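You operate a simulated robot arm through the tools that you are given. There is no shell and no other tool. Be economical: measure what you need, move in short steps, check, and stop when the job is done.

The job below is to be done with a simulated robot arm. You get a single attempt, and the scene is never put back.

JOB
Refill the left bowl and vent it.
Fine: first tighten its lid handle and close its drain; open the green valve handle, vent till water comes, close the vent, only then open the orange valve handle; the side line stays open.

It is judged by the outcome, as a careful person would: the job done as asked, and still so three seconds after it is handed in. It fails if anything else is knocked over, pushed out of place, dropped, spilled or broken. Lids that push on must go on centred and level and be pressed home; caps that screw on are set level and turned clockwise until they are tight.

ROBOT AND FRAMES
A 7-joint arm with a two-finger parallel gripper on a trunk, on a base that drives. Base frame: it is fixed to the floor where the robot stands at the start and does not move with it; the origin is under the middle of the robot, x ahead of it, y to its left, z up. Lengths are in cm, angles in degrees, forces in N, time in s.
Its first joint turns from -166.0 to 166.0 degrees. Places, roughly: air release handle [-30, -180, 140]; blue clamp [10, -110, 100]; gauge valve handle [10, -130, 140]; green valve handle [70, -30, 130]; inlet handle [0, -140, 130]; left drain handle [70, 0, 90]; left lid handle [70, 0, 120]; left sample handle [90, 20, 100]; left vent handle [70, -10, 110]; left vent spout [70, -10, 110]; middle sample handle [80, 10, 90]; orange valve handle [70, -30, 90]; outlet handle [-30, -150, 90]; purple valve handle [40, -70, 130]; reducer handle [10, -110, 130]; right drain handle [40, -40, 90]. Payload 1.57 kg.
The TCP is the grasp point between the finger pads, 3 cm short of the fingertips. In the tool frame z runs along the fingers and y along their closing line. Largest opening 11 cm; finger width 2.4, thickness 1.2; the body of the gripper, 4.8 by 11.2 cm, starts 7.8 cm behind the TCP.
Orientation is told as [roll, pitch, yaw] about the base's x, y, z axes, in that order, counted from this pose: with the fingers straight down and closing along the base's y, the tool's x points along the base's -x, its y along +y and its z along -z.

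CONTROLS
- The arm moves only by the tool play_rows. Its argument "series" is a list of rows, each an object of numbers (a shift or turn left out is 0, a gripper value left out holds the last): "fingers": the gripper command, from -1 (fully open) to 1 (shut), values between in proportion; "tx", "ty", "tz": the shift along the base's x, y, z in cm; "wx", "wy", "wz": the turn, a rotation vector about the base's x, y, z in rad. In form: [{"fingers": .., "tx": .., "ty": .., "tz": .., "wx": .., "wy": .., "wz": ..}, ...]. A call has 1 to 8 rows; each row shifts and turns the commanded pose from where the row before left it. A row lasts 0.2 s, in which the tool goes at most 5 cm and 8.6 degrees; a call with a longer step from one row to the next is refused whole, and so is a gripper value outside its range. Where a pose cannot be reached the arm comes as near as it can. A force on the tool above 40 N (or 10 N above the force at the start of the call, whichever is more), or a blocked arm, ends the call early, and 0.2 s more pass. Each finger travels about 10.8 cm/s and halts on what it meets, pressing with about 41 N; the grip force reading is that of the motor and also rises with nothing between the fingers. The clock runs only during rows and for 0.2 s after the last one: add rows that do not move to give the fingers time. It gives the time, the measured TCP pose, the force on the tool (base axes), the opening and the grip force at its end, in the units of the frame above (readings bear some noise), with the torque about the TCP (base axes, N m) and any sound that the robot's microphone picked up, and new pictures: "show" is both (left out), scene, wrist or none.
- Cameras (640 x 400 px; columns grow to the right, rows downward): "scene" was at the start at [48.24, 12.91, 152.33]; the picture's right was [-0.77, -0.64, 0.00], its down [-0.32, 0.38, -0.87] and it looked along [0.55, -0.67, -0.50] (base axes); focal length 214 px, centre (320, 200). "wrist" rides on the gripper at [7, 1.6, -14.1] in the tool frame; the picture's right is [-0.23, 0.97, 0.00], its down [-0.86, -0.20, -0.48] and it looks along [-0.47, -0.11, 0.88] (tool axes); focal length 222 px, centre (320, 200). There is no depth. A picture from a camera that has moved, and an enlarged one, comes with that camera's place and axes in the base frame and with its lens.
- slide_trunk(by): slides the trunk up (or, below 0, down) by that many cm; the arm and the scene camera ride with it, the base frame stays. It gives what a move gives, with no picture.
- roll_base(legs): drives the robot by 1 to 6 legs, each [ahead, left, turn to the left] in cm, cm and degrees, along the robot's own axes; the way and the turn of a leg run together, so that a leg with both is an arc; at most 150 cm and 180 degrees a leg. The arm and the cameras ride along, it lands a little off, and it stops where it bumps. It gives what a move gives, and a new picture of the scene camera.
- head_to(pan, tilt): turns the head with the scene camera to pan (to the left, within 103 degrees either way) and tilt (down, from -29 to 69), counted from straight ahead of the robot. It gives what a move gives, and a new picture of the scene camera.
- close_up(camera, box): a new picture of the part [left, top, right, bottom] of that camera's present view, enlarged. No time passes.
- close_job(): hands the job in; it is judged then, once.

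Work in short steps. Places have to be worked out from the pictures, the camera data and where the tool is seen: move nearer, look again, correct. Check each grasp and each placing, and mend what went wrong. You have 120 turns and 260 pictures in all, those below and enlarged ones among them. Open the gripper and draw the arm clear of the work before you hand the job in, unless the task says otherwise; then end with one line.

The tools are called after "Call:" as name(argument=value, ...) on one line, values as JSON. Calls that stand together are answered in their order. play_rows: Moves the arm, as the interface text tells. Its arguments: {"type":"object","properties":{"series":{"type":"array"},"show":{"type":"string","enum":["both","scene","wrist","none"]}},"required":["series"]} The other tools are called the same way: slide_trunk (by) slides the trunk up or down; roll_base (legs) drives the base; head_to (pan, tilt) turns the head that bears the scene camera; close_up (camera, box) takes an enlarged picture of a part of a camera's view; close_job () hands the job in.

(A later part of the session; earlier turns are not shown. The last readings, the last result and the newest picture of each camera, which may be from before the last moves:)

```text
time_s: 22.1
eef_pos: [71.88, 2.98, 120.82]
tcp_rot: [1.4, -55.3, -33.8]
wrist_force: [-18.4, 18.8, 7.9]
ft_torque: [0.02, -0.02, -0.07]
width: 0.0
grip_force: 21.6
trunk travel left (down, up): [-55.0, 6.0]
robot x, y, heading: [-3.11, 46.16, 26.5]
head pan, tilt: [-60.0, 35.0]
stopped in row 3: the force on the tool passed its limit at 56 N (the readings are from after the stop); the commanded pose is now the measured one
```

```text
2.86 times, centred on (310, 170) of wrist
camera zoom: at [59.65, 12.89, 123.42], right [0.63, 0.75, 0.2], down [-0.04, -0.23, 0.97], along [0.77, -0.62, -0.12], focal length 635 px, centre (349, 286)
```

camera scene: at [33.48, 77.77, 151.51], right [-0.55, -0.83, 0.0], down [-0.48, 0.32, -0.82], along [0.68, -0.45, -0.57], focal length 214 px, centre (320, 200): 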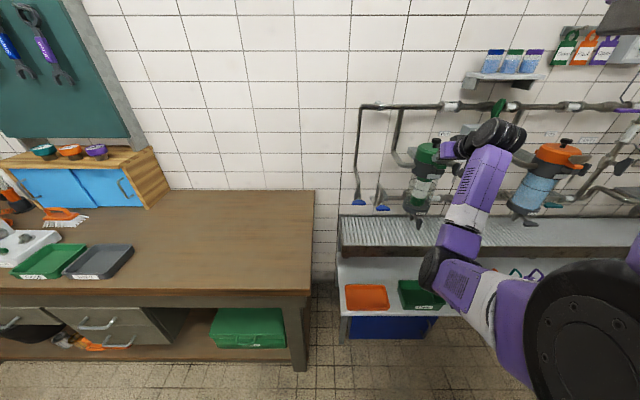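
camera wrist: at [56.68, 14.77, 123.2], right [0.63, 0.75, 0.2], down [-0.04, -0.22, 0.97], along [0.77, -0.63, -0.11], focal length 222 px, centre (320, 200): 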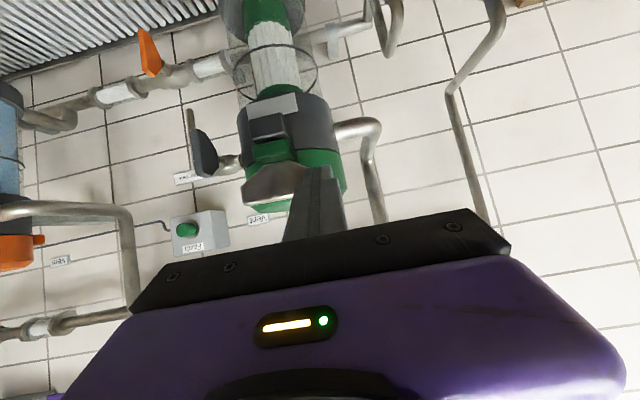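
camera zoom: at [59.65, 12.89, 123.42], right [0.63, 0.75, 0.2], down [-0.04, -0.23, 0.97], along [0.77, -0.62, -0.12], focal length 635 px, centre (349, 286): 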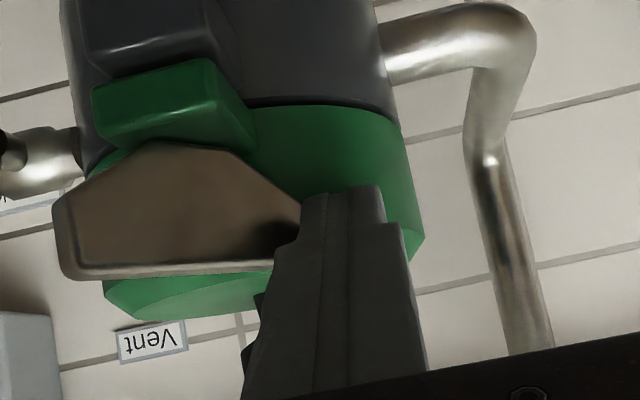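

The wing turned perhaps 25° clockwise (its right end swung forward) until my fingertip met the lid side. I back off, raise and point the tool down, to hook the right end from behind and pull it further round.

Call:
play_rows(series=[{"tx": -2, "ty": 1.3}, {"tx": -2, "ty": 1.3, "tz": 2}, {"tz": 4, "wx": 0.0785, "wy": 0.1195}, {"tz": 4, "wx": 0.0785, "wy": 0.1195}, {"tz": 3, "wx": 0.0785, "wy": 0.1195}, {"tz": 2, "wx": 0.0785, "wy": 0.1195}, {"wx": 0.0785, "wy": 0.1195}, {"wx": 0.0785, "wy": 0.1195}], show="both")

Call:
close_up(camera="scene", box=[380, 120, 480, 190])

```text
time_s: 23.9
eef_pos: [67.99, 5.39, 135.77]
tcp_rot: [1.0, -6.1, -33.9]
wrist_force: [-0.9, -0.5, -0.1]
ft_torque: [0.01, -0.01, 0.03]
width: 0.0
grip_force: 21.0
trunk travel left (down, up): [-55.0, 6.0]
robot x, y, heading: [-2.76, 45.72, 26.6]
head pan, tilt: [-60.0, 35.0]
camera scene: at [33.43, 77.76, 151.51], right [-0.55, -0.83, 0.0], down [-0.48, 0.32, -0.82], along [0.68, -0.45, -0.57], focal length 214 px, centre (320, 200)
camera wrist: at [61.71, 11.33, 149.35], right [0.73, 0.68, 0.04], down [0.55, -0.62, 0.56], along [0.41, -0.39, -0.82], focal length 222 px, centre (320, 200)
```

scene: 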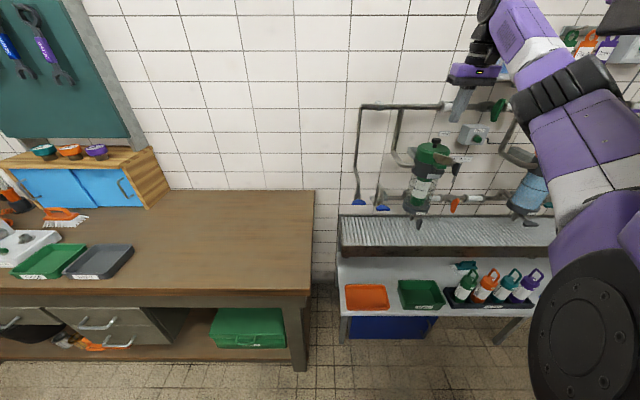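
wrist: 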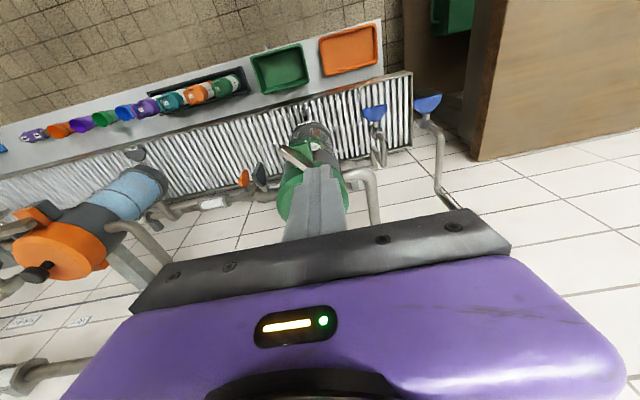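

```text
5.71 times, centred on (430, 155) of scene
camera zoom: at [33.43, 77.76, 151.51], right [-0.55, -0.83, 0.0], down [-0.48, 0.32, -0.82], along [0.68, -0.45, -0.57], focal length 1226 px, centre (-309, 457)
```

zoom: 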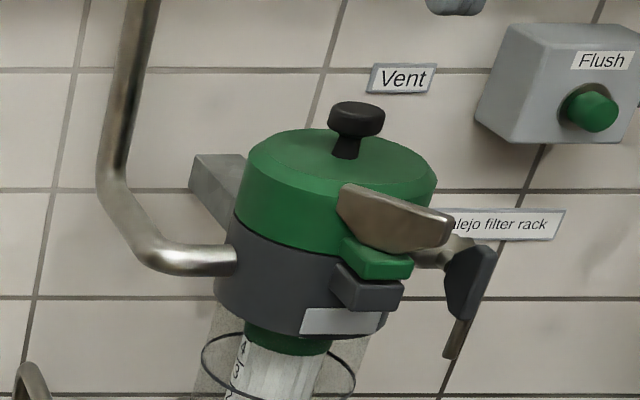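

Call:
close_up(camera="wrist", box=[250, 110, 390, 220])

```text
3.64 times, centred on (320, 165) of wrist
camera zoom: at [61.71, 11.33, 149.35], right [0.73, 0.68, 0.04], down [0.55, -0.62, 0.56], along [0.41, -0.39, -0.82], focal length 808 px, centre (320, 327)
```

zoom: 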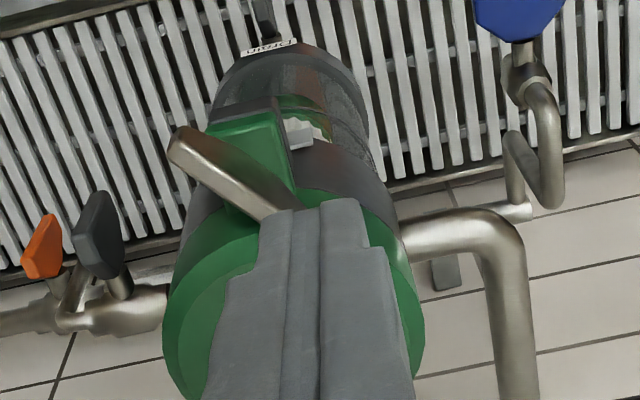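

The wing now stands roughly 45° round. I turn the tool so the fingers close across it, point it straight down and hover above its right half, to grip it and feel whether it tightens further.

Call:
play_rows(series=[{"wz": 0.131, "tx": -0.2, "ty": -1, "fingers": 0.0}, {"wz": 0.131, "tx": -0.2, "ty": -1}, {"wz": 0.131, "tx": -0.2, "ty": -1}, {"wz": 0.131, "tx": -0.2, "ty": -1}, {"wz": 0.131, "tx": -0.1, "ty": -0.9}, {"wz": 0.131}, {"wx": 0.058, "wy": 0.087, "tz": -4}, {}], show="wrist")

Call:
close_up(camera="wrist", box=[220, 100, 400, 240])

Call:
close_up(camera="scene", box=[380, 80, 500, 190])

```text
time_s: 25.7
eef_pos: [63.82, 3.49, 131.42]
tcp_rot: [5.1, -1.9, 11.1]
wrist_force: [0.5, 0.2, 0.5]
ft_torque: [-0.05, 0.03, 0.05]
width: 5.49
grip_force: 0.0
out of reach, approached as far as the arm can: row 3, 4, 5, 7
trunk travel left (down, up): [-55.0, 6.0]
robot x, y, heading: [-2.98, 45.96, 26.6]
head pan, tilt: [-60.0, 35.0]
camera wrist: at [56.43, 2.43, 145.62], right [0.03, 0.99, 0.09], down [0.87, -0.08, 0.49], along [0.49, 0.07, -0.87], focal length 222 px, centre (320, 200)
```

wrist: 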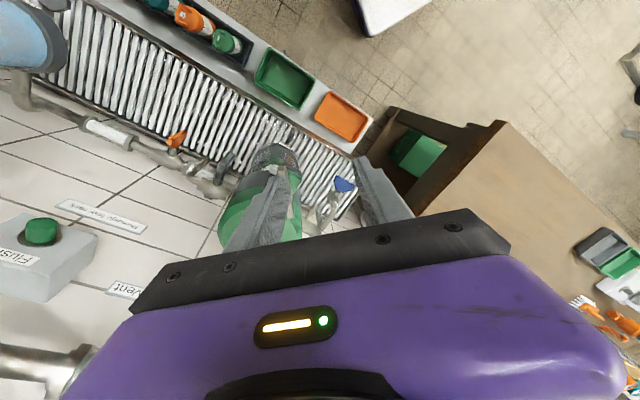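

```text
2.86 times, centred on (310, 170) of wrist
camera zoom: at [56.43, 2.43, 145.62], right [0.03, 0.99, 0.09], down [0.87, -0.08, 0.49], along [0.49, 0.07, -0.87], focal length 635 px, centre (349, 286)
```

zoom: 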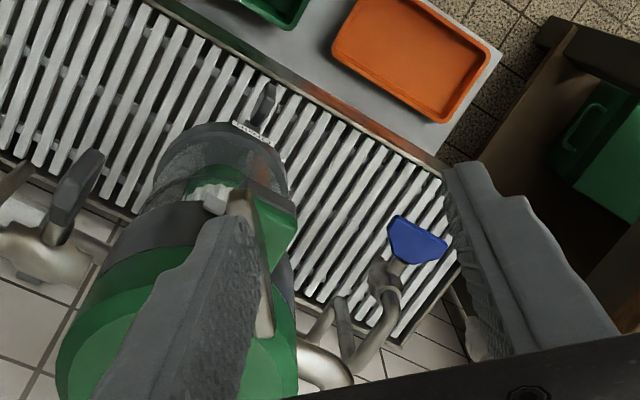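

```text
3.64 times, centred on (440, 135) of scene
camera zoom: at [33.47, 77.82, 151.5], right [-0.55, -0.83, 0.0], down [-0.48, 0.32, -0.82], along [0.68, -0.45, -0.57], focal length 780 px, centre (-116, 436)
```

zoom: 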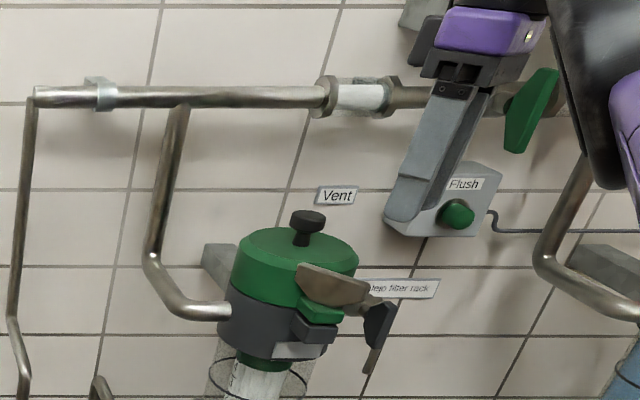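

The wing now lies almost along base x, between my fingers (about (66.7,0) to (74,0.5)). I lower and shift the tool onto its near (right) half.

Call:
play_rows(series=[{"tz": -2, "tx": 1.2, "ty": -0.8}, {"tz": -2, "tx": 1.2, "ty": -0.8}, {"tx": 1.2, "ty": -0.9, "wx": -0.05}, {"tx": 0.9, "ty": -0.8, "wx": -0.03}, {}], show="none")

Call:
close_up(camera="wrist", box=[220, 100, 400, 240])

```text
time_s: 26.9
eef_pos: [65.96, 2.01, 127.17]
tcp_rot: [0.6, -1.0, 11.2]
wrist_force: [-0.1, -0.1, 1.1]
ft_torque: [-0.01, 0.02, 0.01]
width: 5.49
grip_force: 0.1
out of reach, approached as far as the arm can: row 1, 2, 3, 4
trunk travel left (down, up): [-55.0, 6.0]
robot x, y, heading: [-2.96, 45.75, 26.3]
head pan, tilt: [-60.0, 35.0]
```

```text
2.86 times, centred on (310, 170) of wrist
camera zoom: at [58.55, 2.09, 141.43], right [0.03, 1.0, 0.01], down [0.87, -0.04, 0.49], along [0.49, 0.0, -0.87], focal length 635 px, centre (349, 286)
```

zoom: 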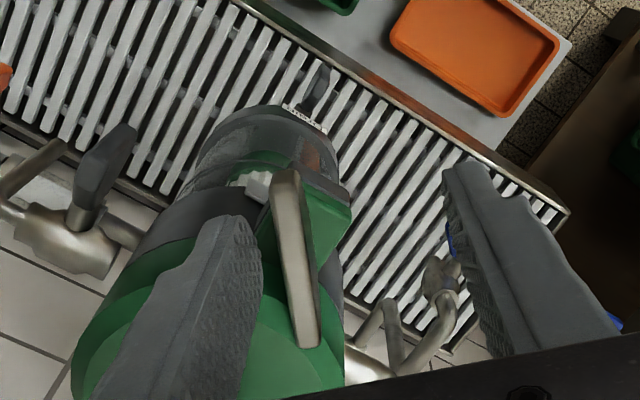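

The arm is at its reach here. I draw the tool back, then drive the base about 10 cm nearer so the grip is comfortable.

Call:
play_rows(series=[{"tx": -2.5, "ty": 2, "tz": 1}, {"tx": -2.5, "ty": 2, "tz": 1}, {"tx": -2.5, "ty": 2, "tz": 1}], show="none")

Call:
roll_base(legs=[[4.5, -8.9, 0]])

Call:
close_up(camera="wrist", box=[220, 100, 400, 240])

```text
time_s: 27.7
eef_pos: [58.56, 8.23, 130.33]
tcp_rot: [0.8, -1.0, 11.1]
wrist_force: [0.7, -0.4, -0.4]
ft_torque: [0.0, 0.05, 0.02]
width: 5.51
grip_force: 0.1
trunk travel left (down, up): [-55.0, 6.0]
robot x, y, heading: [-2.83, 46.04, 26.6]
head pan, tilt: [-60.0, 35.0]
```

```text
time_s: 28.9
eef_pos: [66.47, 1.89, 130.22]
tcp_rot: [0.6, -1.2, 11.1]
wrist_force: [0.3, 0.9, -0.3]
ft_torque: [0.02, 0.0, -0.01]
width: 5.51
grip_force: 0.1
trunk travel left (down, up): [-55.0, 6.0]
robot x, y, heading: [4.88, 40.1, 26.5]
head pan, tilt: [-60.0, 35.0]
camera scene: at [41.41, 71.82, 151.51], right [-0.55, -0.83, 0.0], down [-0.48, 0.32, -0.82], along [0.68, -0.45, -0.57], focal length 214 px, centre (320, 200)
```

scene: 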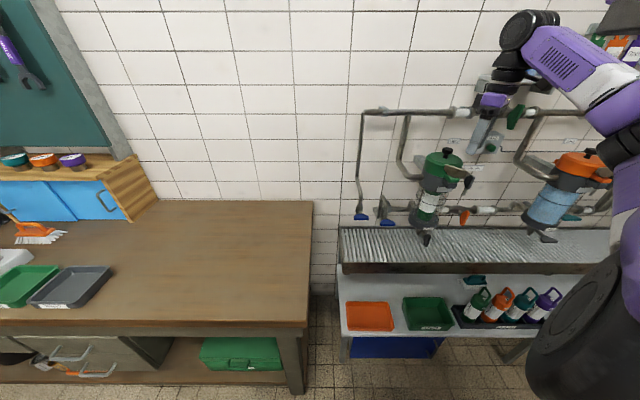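

```text
2.86 times, centred on (310, 170) of wrist
camera zoom: at [59.08, 2.11, 144.52], right [0.03, 1.0, 0.02], down [0.87, -0.04, 0.49], along [0.49, 0.0, -0.87], focal length 635 px, centre (349, 286)
```

zoom: 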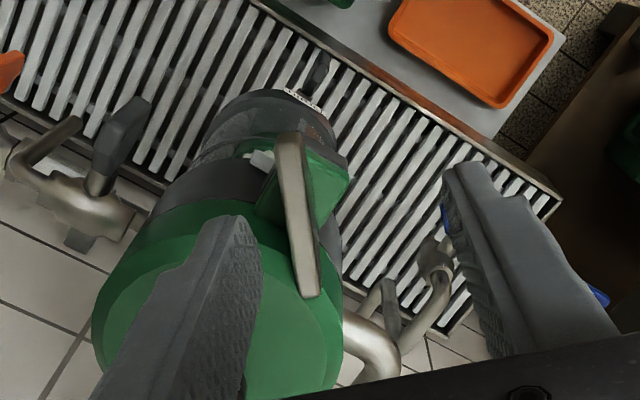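

Wing ends read (66.5,−0.1) and (73.6,0.4). I centre over its near half and descend to straddle it.

Call:
play_rows(series=[{"tx": 1, "ty": -0.9}, {"tx": 0.7, "ty": -0.9, "tz": -2}, {"tz": -3}, {"tz": -2}, {"tz": -1}], show="none")

Call:
close_up(camera="wrist", box=[220, 80, 400, 220])

Call:
close_up(camera="scene", box=[390, 120, 510, 210])

```text
time_s: 30.1
eef_pos: [68.19, 0.36, 122.16]
tcp_rot: [0.7, -1.1, 11.2]
wrist_force: [0.4, -0.4, -0.1]
ft_torque: [0.04, -0.01, -0.01]
width: 5.52
grip_force: 0.1
trunk travel left (down, up): [-55.0, 6.0]
robot x, y, heading: [5.26, 40.18, 26.5]
head pan, tilt: [-60.0, 35.0]
```

```text
2.86 times, centred on (310, 150) of wrist
camera zoom: at [60.8, 0.27, 136.46], right [0.03, 1.0, 0.02], down [0.87, -0.04, 0.49], along [0.49, 0.0, -0.87], focal length 635 px, centre (349, 343)
```

zoom: 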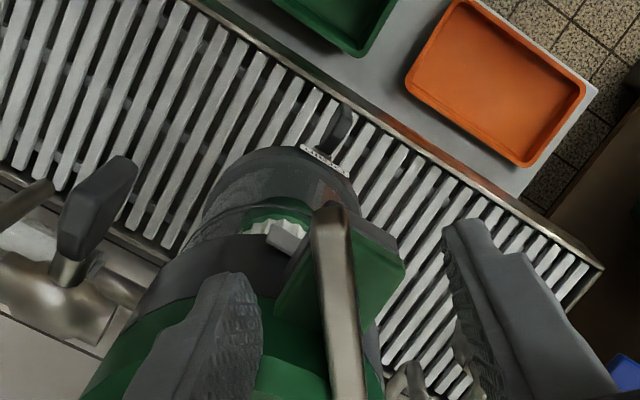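

```text
4.44 times, centred on (450, 165) of scene
camera zoom: at [41.44, 71.8, 151.51], right [-0.55, -0.83, 0.0], down [-0.48, 0.32, -0.82], along [0.68, -0.45, -0.57], focal length 953 px, centre (-258, 356)
```

zoom: 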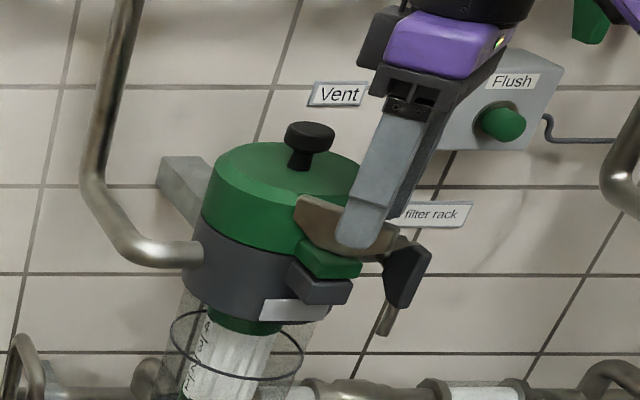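

The wing is between the fingers; I square the tool to it, go down 1.2 cm more and close.

Call:
play_rows(series=[{"wz": -0.11, "tz": -1.2}, {"fingers": 1}, {}, {}], show="none")

Call:
close_up(camera="wrist", box=[220, 80, 400, 220])

```text
time_s: 31.1
eef_pos: [68.24, -0.18, 121.05]
tcp_rot: [0.4, -1.2, 4.7]
wrist_force: [10.2, -32.8, -1.2]
ft_torque: [-0.94, -0.59, -0.56]
width: 1.1
grip_force: 28.2
trunk travel left (down, up): [-55.0, 6.0]
robot x, y, heading: [5.1, 39.82, 26.9]
head pan, tilt: [-60.0, 35.0]
```

```text
2.86 times, centred on (310, 150) of wrist
camera zoom: at [60.82, 0.82, 135.29], right [0.15, 0.99, 0.01], down [0.86, -0.13, 0.5], along [0.49, -0.06, -0.87], focal length 635 px, centre (349, 343)
```

zoom: 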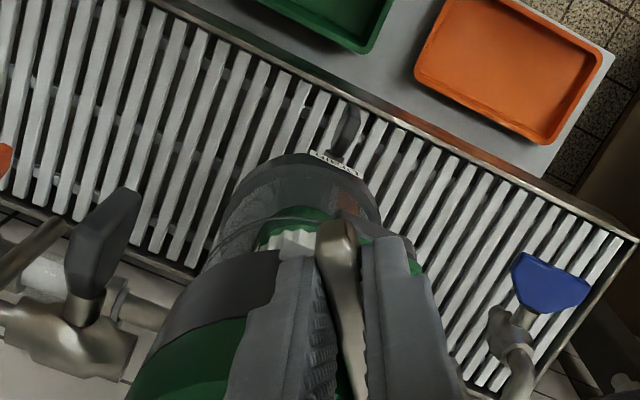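

The grip holds the wing, and the tool is already pressing it clockwise with ~33 N without it yielding. I twist clockwise a little more about its stem to feel whether it is at its stop.

Call:
play_rows(series=[{"wz": -0.08, "ty": 0.17}, {"wz": -0.08, "ty": 0.17}, {}], show="none")

Call:
close_up(camera="wrist", box=[220, 80, 400, 220])

```text
time_s: 31.9
eef_pos: [68.28, 0.2, 121.0]
tcp_rot: [0.3, -1.2, -4.5]
wrist_force: [7.0, -42.1, 3.4]
ft_torque: [-1.08, -0.32, -0.64]
width: 1.09
grip_force: 28.6
trunk travel left (down, up): [-55.0, 6.0]
robot x, y, heading: [4.98, 39.63, 26.6]
head pan, tilt: [-60.0, 35.0]
```

```text
2.86 times, centred on (310, 150) of wrist
camera zoom: at [61.07, 2.33, 135.28], right [0.3, 0.95, 0.01], down [0.83, -0.27, 0.5], along [0.47, -0.14, -0.87], focal length 635 px, centre (349, 343)
```

zoom: 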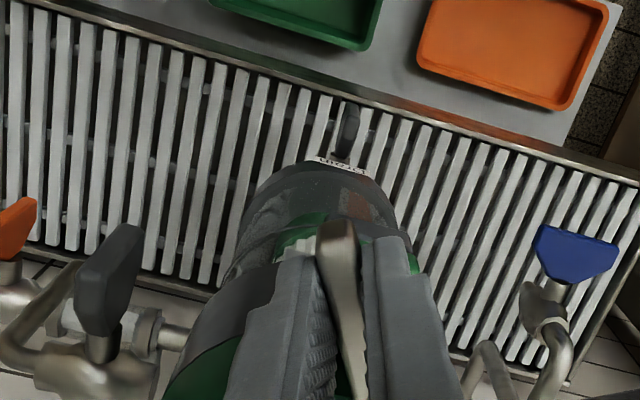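

It turned 9° with me, so it is not at a stop; the translation is fighting the rotation somewhat. I continue with mostly pure rotation.

Call:
play_rows(series=[{"wz": -0.1}, {"wz": -0.1, "ty": 0.05}, {"wz": -0.1, "ty": 0.1}, {}], show="none")

Call:
close_up(camera="wrist", box=[220, 80, 400, 220])

```text
time_s: 32.9
eef_pos: [68.28, 0.58, 121.05]
tcp_rot: [0.5, -1.2, -21.4]
wrist_force: [11.3, -24.9, 8.4]
ft_torque: [-0.87, 0.04, -0.34]
width: 1.09
grip_force: 28.3
trunk travel left (down, up): [-55.0, 6.0]
robot x, y, heading: [5.29, 39.47, 26.6]
head pan, tilt: [-60.0, 35.0]
```

```text
2.86 times, centred on (310, 150) of wrist
camera zoom: at [62.07, 4.72, 135.28], right [0.57, 0.82, 0.01], down [0.71, -0.5, 0.49], along [0.41, -0.27, -0.87], focal length 635 px, centre (349, 343)
```

zoom: 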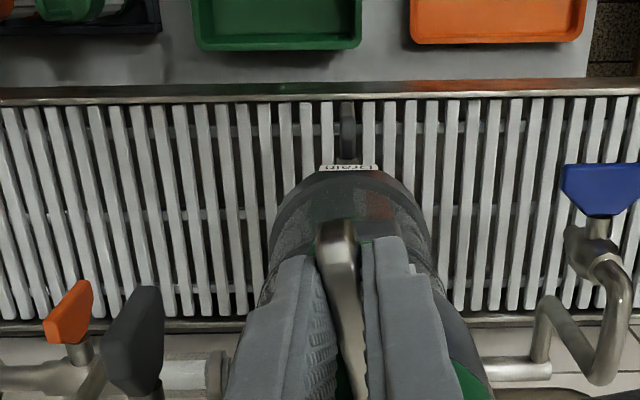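

The wing follows and has turned about 75° from its start, so the lid does not obstruct it. I keep turning.

Call:
play_rows(series=[{"wz": -0.1, "tx": 0.05, "ty": 0.05}, {"wz": -0.1, "tx": 0.05, "ty": 0.1}, {"wz": -0.1, "tx": 0.05, "ty": 0.1}, {}], show="none")

Call:
close_up(camera="wrist", box=[220, 80, 400, 220])

```text
time_s: 33.9
eef_pos: [68.6, 1.08, 121.05]
tcp_rot: [0.7, -1.1, -38.4]
wrist_force: [16.7, -2.9, 9.8]
ft_torque: [-0.58, -0.12, 0.13]
width: 1.09
grip_force: 27.9
trunk travel left (down, up): [-55.0, 6.0]
robot x, y, heading: [4.85, 39.8, 26.7]
head pan, tilt: [-60.0, 35.0]
```

```text
2.86 times, centred on (310, 150) of wrist
camera zoom: at [63.77, 6.77, 135.29], right [0.78, 0.62, 0.02], down [0.53, -0.69, 0.49], along [0.32, -0.38, -0.87], focal length 635 px, centre (349, 343)
```

zoom: 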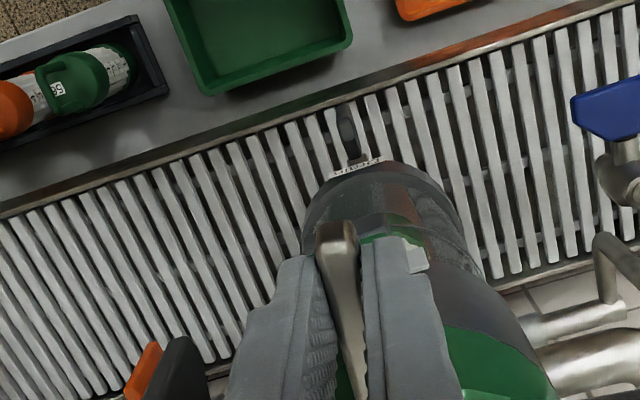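

Still turning at ~93°; pivot fits (70,0). I continue the arc.

Call:
play_rows(series=[{"wz": -0.1, "tx": 0.11, "ty": 0.14}, {"wz": -0.1, "tx": 0.12, "ty": 0.13}, {"wz": -0.1, "tx": 0.13, "ty": 0.11}, {"wz": -0.1, "tx": 0.14, "ty": 0.1}, {"wz": -0.1, "tx": 0.15, "ty": 0.08}, {}], show="none")

Call:
close_up(camera="wrist", box=[220, 80, 400, 220])

```text
time_s: 35.3
eef_pos: [69.22, 1.61, 121.02]
tcp_rot: [0.7, -1.1, -67.2]
wrist_force: [26.3, 7.9, 8.7]
ft_torque: [0.3, -0.03, 0.47]
width: 1.09
grip_force: 28.8
trunk travel left (down, up): [-55.0, 6.0]
robot x, y, heading: [5.18, 39.55, 26.4]
head pan, tilt: [-60.0, 35.0]
```

```text
2.86 times, centred on (310, 150) of wrist
camera zoom: at [67.74, 8.91, 135.28], right [0.99, 0.17, 0.02], down [0.14, -0.86, 0.49], along [0.1, -0.48, -0.87], focal length 635 px, centre (349, 343)
```

zoom: 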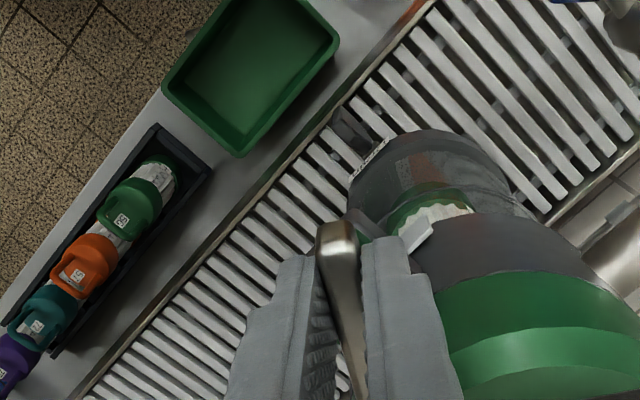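

It keeps following (about 122° now), torque climbing to ~0.5 Nm. I go on turning.

Call:
play_rows(series=[{"wz": -0.1, "tx": 0.14, "ty": 0.08}, {"wz": -0.1, "tx": 0.14, "ty": 0.05}, {"wz": -0.1, "tx": 0.14, "ty": 0.03}, {"wz": -0.1, "tx": 0.14, "ty": 0.0}, {}], show="none")

Call:
close_up(camera="wrist", box=[220, 80, 400, 220])

```text
time_s: 36.5
eef_pos: [69.9, 1.79, 121.06]
tcp_rot: [1.0, -1.2, -90.1]
wrist_force: [31.0, 10.0, 9.1]
ft_torque: [0.15, -0.24, 0.61]
width: 1.08
grip_force: 28.5
trunk travel left (down, up): [-55.0, 6.0]
robot x, y, heading: [5.02, 39.87, 26.5]
head pan, tilt: [-60.0, 35.0]
```

```text
2.86 times, centred on (310, 150) of wrist
camera zoom: at [71.32, 9.08, 135.29], right [0.97, -0.23, 0.02], down [-0.21, -0.85, 0.49], along [-0.1, -0.48, -0.87], focal length 635 px, centre (349, 343)
```

zoom: 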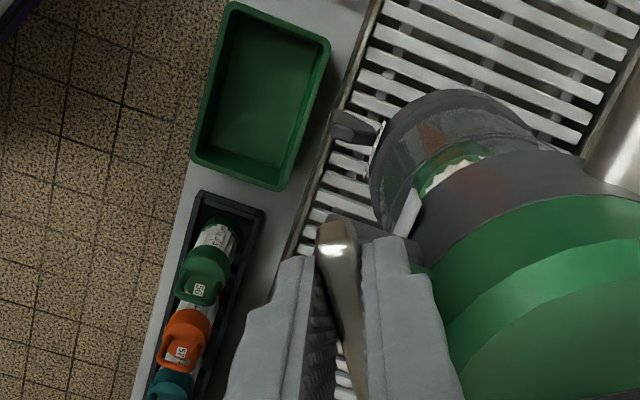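

The reading shows my translation lags in +x; I add that while turning on.

Call:
play_rows(series=[{"wz": -0.1, "tx": 0.35, "ty": 0.05}, {"wz": -0.1, "tx": 0.3, "ty": 0.0}, {"wz": -0.1, "tx": 0.25, "ty": -0.05}, {"wz": -0.1, "tx": 0.18, "ty": -0.08}, {}], show="none")

Call:
close_up(camera="wrist", box=[220, 80, 400, 220])

```text
time_s: 37.7
eef_pos: [70.71, 1.71, 121.06]
tcp_rot: [0.6, -1.1, -113.3]
wrist_force: [16.5, 11.4, 11.6]
ft_torque: [0.49, 0.05, 0.2]
width: 1.06
grip_force: 28.5
trunk travel left (down, up): [-55.0, 6.0]
robot x, y, heading: [4.99, 39.5, 26.5]
head pan, tilt: [-60.0, 35.0]
```

```text
2.86 times, centred on (310, 150) of wrist
camera zoom: at [74.85, 7.76, 135.28], right [0.81, -0.59, 0.01], down [-0.52, -0.7, 0.49], along [-0.28, -0.4, -0.87], focal length 635 px, centre (349, 343)
```

zoom: 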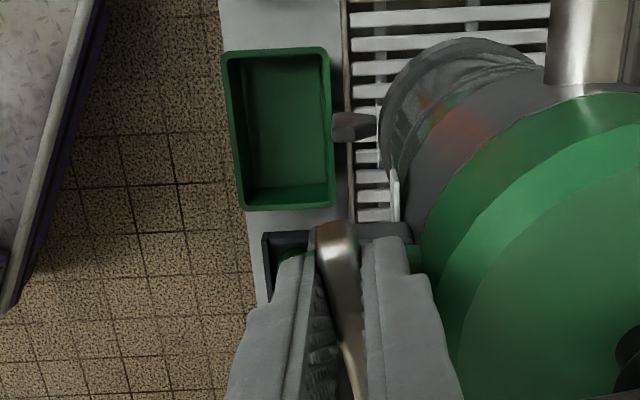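

About 168° turned and still moving; I continue along the arc.

Call:
play_rows(series=[{"wz": -0.1, "tx": 0.25, "ty": -0.05}, {"wz": -0.1, "tx": 0.2, "ty": -0.1}, {"wz": -0.1, "tx": 0.15, "ty": -0.12}, {"wz": -0.1, "tx": 0.12, "ty": -0.14}, {}], show="none")

Call:
close_up(camera="wrist", box=[220, 80, 400, 220])

```text
time_s: 38.8
eef_pos: [70.99, 1.33, 120.95]
tcp_rot: [-0.1, -1.2, -135.9]
wrist_force: [-9.2, 10.1, 5.3]
ft_torque: [-0.32, 0.23, 0.9]
width: 1.59
grip_force: 31.3
trunk travel left (down, up): [-55.0, 6.0]
robot x, y, heading: [4.86, 39.74, 26.5]
head pan, tilt: [-60.0, 35.0]
stopped in row 5: the force on the tool passed its limit at 41 N (the readings are from after the stop); the commanded pose is now the measured one
```

```text
2.86 times, centred on (310, 150) of wrist
camera zoom: at [77.27, 5.26, 135.25], right [0.51, -0.86, 0.0], down [-0.75, -0.44, 0.5], along [-0.43, -0.26, -0.87], focal length 635 px, centre (349, 343)
```

zoom: 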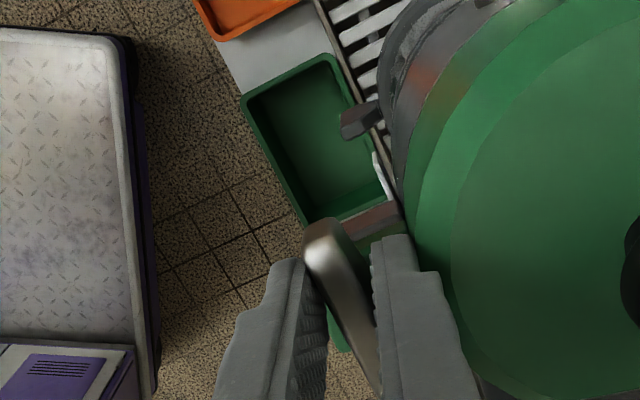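

The wing now slips inside the fingers, resisting at ~0.9 Nm, after about 170–175° of turning: probably tight. I open, lift and look.

Call:
play_rows(series=[{"fingers": 0.3}, {"fingers": 0.3}, {"tz": 3}, {"tz": 3}, {"tz": 4, "tx": -2, "ty": 1.5}, {"tz": 1, "tx": -3, "ty": 2}], show="wrist")

Call:
close_up(camera="wrist", box=[220, 80, 400, 220])

Call:
close_up(camera="scene", box=[390, 120, 510, 210])

```text
time_s: 40.2
eef_pos: [66.02, 4.85, 131.85]
tcp_rot: [-0.1, -1.2, -136.1]
wrist_force: [0.9, -0.4, 0.7]
ft_torque: [0.01, 0.04, -0.01]
width: 3.85
grip_force: 0.0
trunk travel left (down, up): [-55.0, 6.0]
robot x, y, heading: [4.95, 39.63, 26.8]
head pan, tilt: [-60.0, 35.0]
camera wrist: at [72.44, 8.73, 146.09], right [0.51, -0.86, 0.01], down [-0.75, -0.44, 0.5], along [-0.42, -0.26, -0.87], focal length 222 px, centre (320, 200)
```

wrist: 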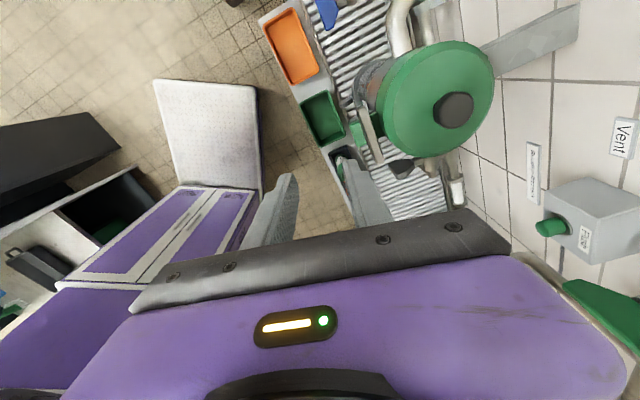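

```text
2.86 times, centred on (310, 150) of wrist
camera zoom: at [72.44, 8.73, 146.09], right [0.51, -0.86, 0.01], down [-0.75, -0.44, 0.5], along [-0.42, -0.26, -0.87], focal length 635 px, centre (349, 343)
```

zoom: 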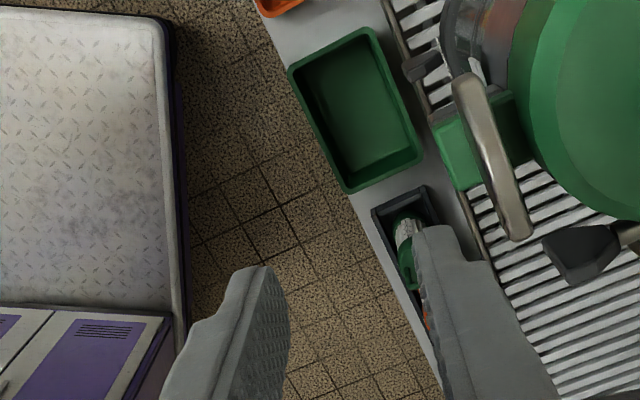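

```text
4.44 times, centred on (450, 165) of scene
camera zoom: at [41.45, 71.83, 151.49], right [-0.55, -0.83, 0.0], down [-0.48, 0.32, -0.82], along [0.68, -0.45, -0.57], focal length 953 px, centre (-258, 356)
```

zoom: 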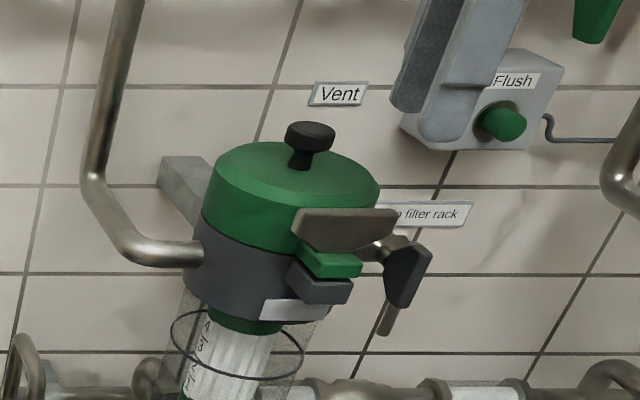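

The wing is back to lying along the wall, about 180° round. To verify it is tight I shut the fingers and push its left end toward the wall again, watching the force.

Call:
play_rows(series=[{"fingers": 1, "tx": 1.5}, {"tx": 1.0, "ty": 0.5}, {"tz": -4}, {"tz": -4}, {"tz": -2.8}, {"tx": 0.82, "ty": -0.57}], show="none")

Call:
play_rows(series=[{"tx": 0.41, "ty": -0.28}, {"tx": 0.41, "ty": -0.28}, {"tx": 0.41, "ty": -0.28}, {"tx": 0.41, "ty": -0.28}], show="none")

Call:
close_up(camera="wrist", box=[260, 60, 440, 200])

Call:
close_up(camera="scene", box=[390, 120, 510, 210])

```text
time_s: 41.6
eef_pos: [69.37, 4.57, 121.15]
tcp_rot: [0.0, -1.2, -136.1]
wrist_force: [-0.1, -0.1, 1.0]
ft_torque: [0.0, 0.0, 0.0]
width: 0.0
grip_force: 21.0
trunk travel left (down, up): [-55.0, 6.0]
robot x, y, heading: [5.49, 39.75, 26.3]
head pan, tilt: [-60.0, 35.0]
```

```text
time_s: 42.6
eef_pos: [70.7, 3.8, 121.39]
tcp_rot: [-0.3, -1.3, -136.0]
wrist_force: [-24.2, 24.0, 7.0]
ft_torque: [0.47, 0.41, 0.05]
width: 0.0
grip_force: 21.1
trunk travel left (down, up): [-55.0, 6.0]
robot x, y, heading: [5.0, 40.13, 26.7]
head pan, tilt: [-60.0, 35.0]
```

```text
2.86 times, centred on (350, 130) of wrist
camera zoom: at [77.11, 7.66, 135.5], right [0.51, -0.86, 0.0], down [-0.74, -0.44, 0.5], along [-0.43, -0.26, -0.87], focal length 635 px, centre (234, 400)
```

zoom: 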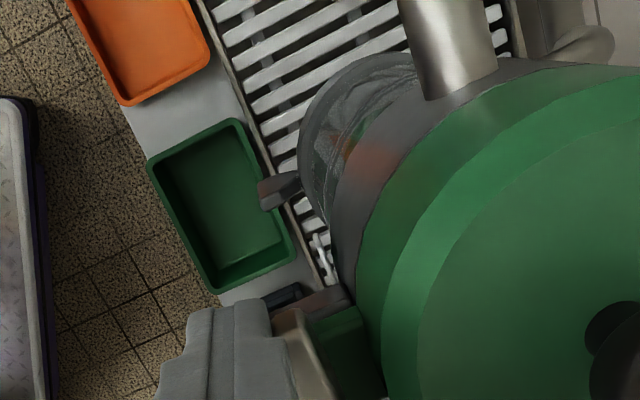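

```text
4.44 times, centred on (450, 165) of scene
camera zoom: at [41.24, 71.98, 151.53], right [-0.55, -0.83, 0.0], down [-0.48, 0.32, -0.82], along [0.68, -0.45, -0.57], focal length 953 px, centre (-258, 356)
```

zoom: 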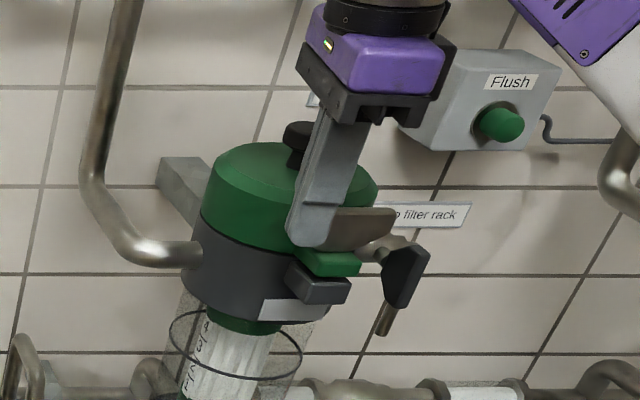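

At 34 N on a 3 cm arm it does not budge, where it earlier swung freely: the lid is tight. Next the drain, near (70,−0.4,87): I back away, turn the tool back to face the wall.

Call:
play_rows(series=[{"tx": -1, "ty": 0.7}, {"tx": -3, "ty": 2.1, "tz": 2}, {"tx": -3, "ty": 2.1, "tz": 3, "wz": 0.148}, {"tx": -3, "ty": 2.1, "wz": 0.148}, {"tx": -3, "ty": 2, "wz": 0.148}, {"wz": 0.148}, {"wz": 0.148}, {"wz": 0.148}], show="none")

Call:
play_rows(series=[{"wz": 0.148}, {"wz": 0.148}, {"wz": 0.148}, {"wz": 0.148}, {"wz": 0.148}, {"wz": 0.148}, {"fingers": 0}, {}], show="none")

Call:
play_rows(series=[{"wx": -0.0785, "wy": -0.1195, "tz": -3}, {"wx": -0.0785, "wy": -0.1195, "tz": -4}, {"wx": -0.0785, "wy": -0.1195, "tz": -4}, {"wx": -0.0785, "wy": -0.1195, "tz": -4}, {"wx": -0.0785, "wy": -0.1195, "tz": -4}, {"wx": -0.0785, "wy": -0.1195, "tz": -3}], show="both")

```text
time_s: 44.4
eef_pos: [57.95, 12.33, 126.22]
tcp_rot: [0.0, -1.2, -85.1]
wrist_force: [0.6, -0.8, 0.5]
ft_torque: [0.03, -0.02, -0.01]
width: 0.01
grip_force: 21.4
trunk travel left (down, up): [-55.0, 6.0]
robot x, y, heading: [4.95, 39.92, 26.5]
head pan, tilt: [-60.0, 35.0]
```

```text
time_s: 46.2
eef_pos: [57.97, 12.51, 126.23]
tcp_rot: [0.0, -1.2, -34.3]
wrist_force: [-0.4, -0.1, 0.1]
ft_torque: [0.0, -0.01, 0.02]
width: 5.45
grip_force: 0.1
trunk travel left (down, up): [-55.0, 6.0]
robot x, y, heading: [5.21, 39.65, 26.8]
head pan, tilt: [-60.0, 35.0]
```

```text
time_s: 47.6
eef_pos: [57.74, 12.52, 104.03]
tcp_rot: [1.1, -50.6, -35.0]
wrist_force: [0.1, -0.2, 0.2]
ft_torque: [0.02, -0.02, 0.02]
width: 5.47
grip_force: 0.0
trunk travel left (down, up): [-55.0, 6.0]
robot x, y, heading: [5.05, 39.86, 26.6]
head pan, tilt: [-60.0, 35.0]
camera scene: at [41.38, 71.77, 151.53], right [-0.55, -0.83, 0.0], down [-0.48, 0.32, -0.82], along [0.68, -0.45, -0.57], focal length 214 px, centre (320, 200)
camera wrist: at [45.86, 22.39, 108.0], right [0.67, 0.72, 0.19], down [0.03, -0.27, 0.96], along [0.75, -0.63, -0.2], focal length 222 px, centre (320, 200)
```

scene: 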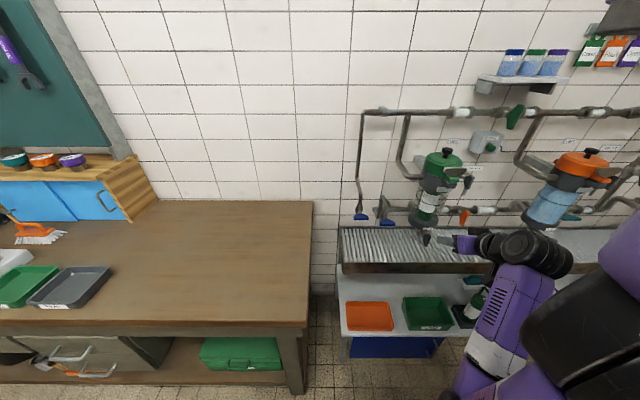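
wrist: 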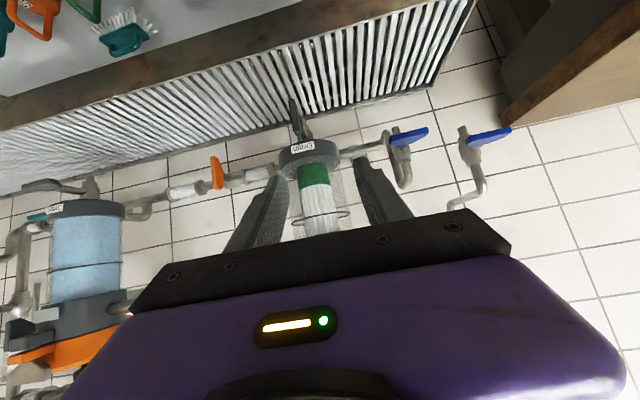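

Good view. I enlarge both drain handles to compare the open and closed orientations.

Call:
close_up(camera="wrist", box=[250, 80, 350, 180])

Call:
close_up(camera="wrist", box=[10, 160, 130, 250])

Call:
close_up(camera="scene", box=[390, 190, 470, 250])

```text
4.00 times, centred on (300, 130) of wrist
camera zoom: at [45.86, 22.39, 108.0], right [0.67, 0.72, 0.19], down [0.03, -0.27, 0.96], along [0.75, -0.63, -0.2], focal length 888 px, centre (400, 480)
```

zoom: 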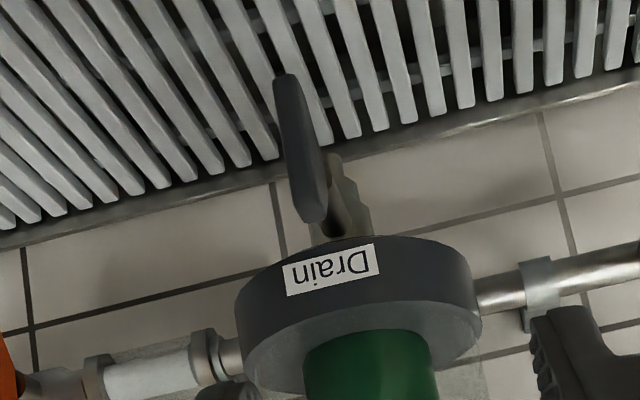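

```text
4.44 times, centred on (70, 205) of wrist
camera zoom: at [45.86, 22.39, 108.0], right [0.67, 0.72, 0.19], down [0.03, -0.27, 0.96], along [0.75, -0.63, -0.2], focal length 987 px, centre (1431, 178)
```

zoom: 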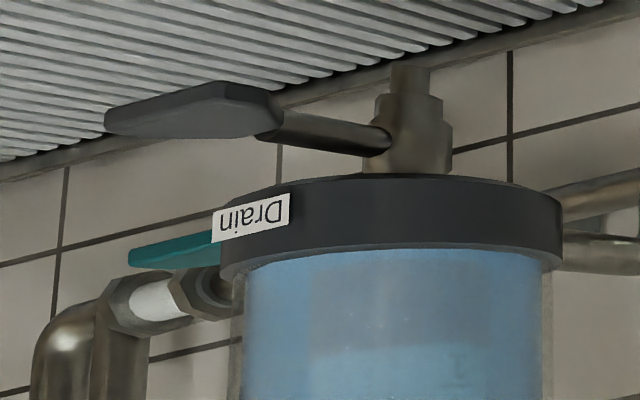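

```text
6.67 times, centred on (430, 220) of scene
camera zoom: at [41.38, 71.77, 151.53], right [-0.55, -0.83, 0.0], down [-0.48, 0.32, -0.82], along [0.68, -0.45, -0.57], focal length 1430 px, centre (-413, 67)
```

zoom: 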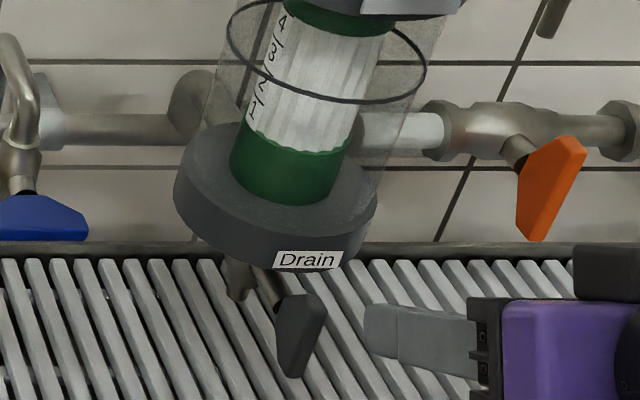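

Confirmed: the drain wing stands vertical (open) on an outward stem, while the right bowl's lies horizontal (closed). I bring shut fingertips to the left of its upper half to push it clockwise.

Call:
play_rows(series=[{"fingers": 1, "tz": -4}, {"tz": -4, "tx": 1.6, "ty": -1.2}, {"tz": -4, "tx": 2.4, "ty": -1.7}, {"tz": -0.8, "tx": 2.4, "ty": -1.7}, {"tx": 2.4, "ty": -1.7}, {}], show="none")

Call:
close_up(camera="wrist", box=[240, 80, 400, 220])

Call:
close_up(camera="scene", box=[390, 190, 470, 250])

```text
time_s: 49.0
eef_pos: [66.79, 6.18, 91.26]
tcp_rot: [1.3, -50.4, -34.9]
wrist_force: [-0.5, -0.6, -0.4]
ft_torque: [0.01, 0.0, 0.0]
width: 0.0
grip_force: 21.4
trunk travel left (down, up): [-55.0, 6.0]
robot x, y, heading: [5.28, 39.82, 26.7]
head pan, tilt: [-60.0, 35.0]
```

```text
2.86 times, centred on (320, 150) of wrist
camera zoom: at [54.98, 16.18, 95.2], right [0.66, 0.72, 0.19], down [0.03, -0.28, 0.96], along [0.75, -0.63, -0.2], focal length 635 px, centre (320, 343)
```

zoom: 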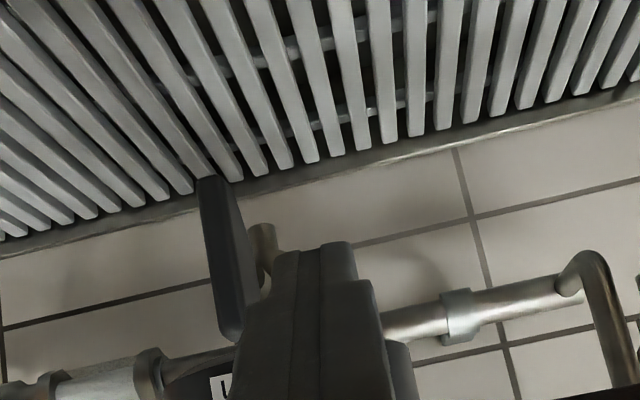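

```text
6.67 times, centred on (430, 220) of scene
camera zoom: at [41.39, 71.83, 151.51], right [-0.55, -0.83, 0.0], down [-0.48, 0.32, -0.82], along [0.68, -0.45, -0.57], focal length 1430 px, centre (-413, 67)
```

zoom: 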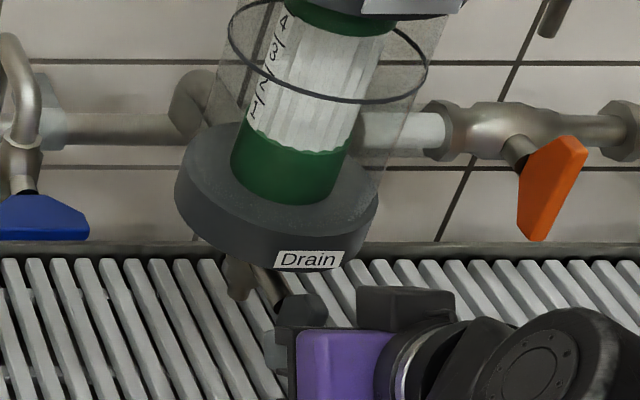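

The fingertip is just left of the wing's upper half, as planned. I advance 3.5 cm beside it and then push to the right.

Call:
play_rows(series=[{"tx": 1.4, "ty": -1}, {"tx": 1.4, "ty": -1}, {"tx": -0.57, "ty": -0.82}, {"tx": -0.57, "ty": -0.82}, {"tx": -0.57, "ty": -0.82}, {}], show="none")

Call:
close_up(camera="wrist", box=[240, 80, 400, 220])

Call:
close_up(camera="scene", box=[390, 190, 470, 250])

```text
time_s: 50.4
eef_pos: [67.86, 1.85, 91.51]
tcp_rot: [1.2, -50.4, -35.0]
wrist_force: [0.5, 1.7, 1.2]
ft_torque: [0.02, 0.01, 0.04]
width: 0.0
grip_force: 21.7
trunk travel left (down, up): [-55.0, 6.0]
robot x, y, heading: [4.94, 39.8, 26.4]
head pan, tilt: [-60.0, 35.0]
```

```text
2.86 times, centred on (320, 150) of wrist
camera zoom: at [56.0, 11.71, 95.28], right [0.66, 0.72, 0.19], down [0.03, -0.28, 0.96], along [0.75, -0.63, -0.2], focal length 635 px, centre (320, 343)
```

zoom: 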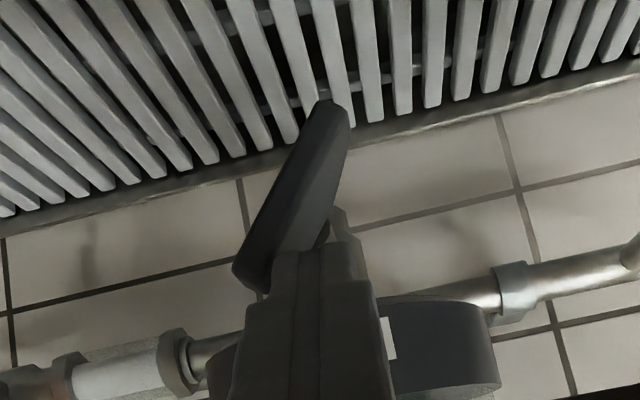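

```text
6.67 times, centred on (430, 220) of scene
camera zoom: at [41.4, 71.83, 151.5], right [-0.55, -0.83, 0.0], down [-0.48, 0.32, -0.82], along [0.68, -0.45, -0.57], focal length 1430 px, centre (-413, 67)
```

zoom: 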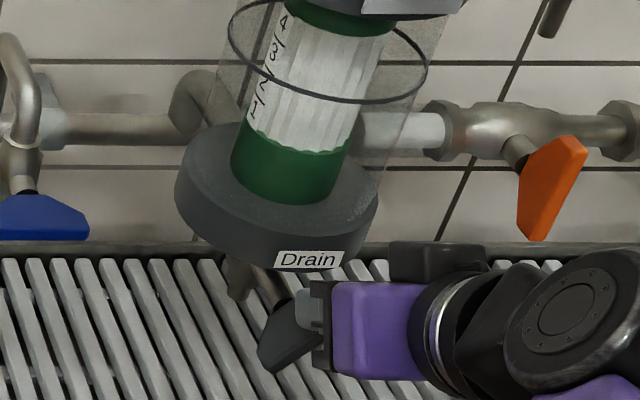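

It turns clockwise easily (about 35° so far). I keep following the end round: right and down.

Call:
play_rows(series=[{"tx": -0.4, "ty": -0.57, "tz": -0.5}, {"tx": -0.3, "ty": -0.45, "tz": -0.7}, {"tz": -0.7}, {"tz": -0.7}, {"tz": -0.5}, {}], show="none")

Call:
close_up(camera="wrist", box=[240, 60, 400, 200])

Call:
close_up(camera="scene", box=[390, 190, 470, 250])

```text
time_s: 51.2
eef_pos: [67.07, 0.72, 90.12]
tcp_rot: [1.4, -50.9, -35.0]
wrist_force: [-15.3, 19.2, 16.0]
ft_torque: [0.29, 0.24, 0.09]
width: 0.0
grip_force: 21.2
trunk travel left (down, up): [-55.0, 6.0]
robot x, y, heading: [5.26, 40.04, 26.9]
head pan, tilt: [-60.0, 35.0]
stopped in row 4: the force on the tool passed its limit at 49 N (the readings are from after the stop); the commanded pose is now the measured one
```

```text
2.86 times, centred on (320, 130) of wrist
camera zoom: at [55.25, 10.7, 93.88], right [0.66, 0.73, 0.19], down [0.02, -0.27, 0.96], along [0.75, -0.63, -0.19], focal length 635 px, centre (320, 400)
```

zoom: 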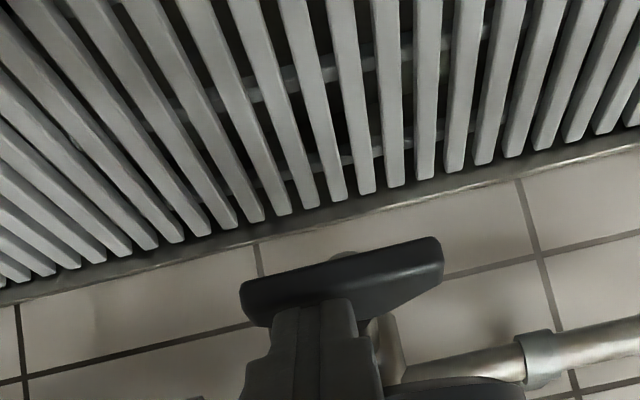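

```text
6.67 times, centred on (430, 220) of scene
camera zoom: at [41.26, 71.97, 151.52], right [-0.55, -0.83, 0.0], down [-0.48, 0.32, -0.82], along [0.68, -0.45, -0.57], focal length 1430 px, centre (-413, 67)
```

zoom: 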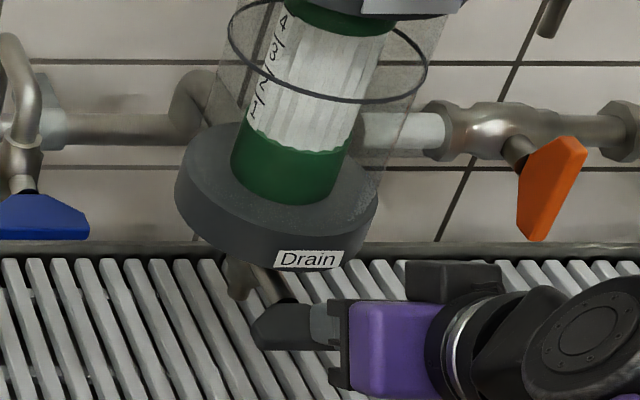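

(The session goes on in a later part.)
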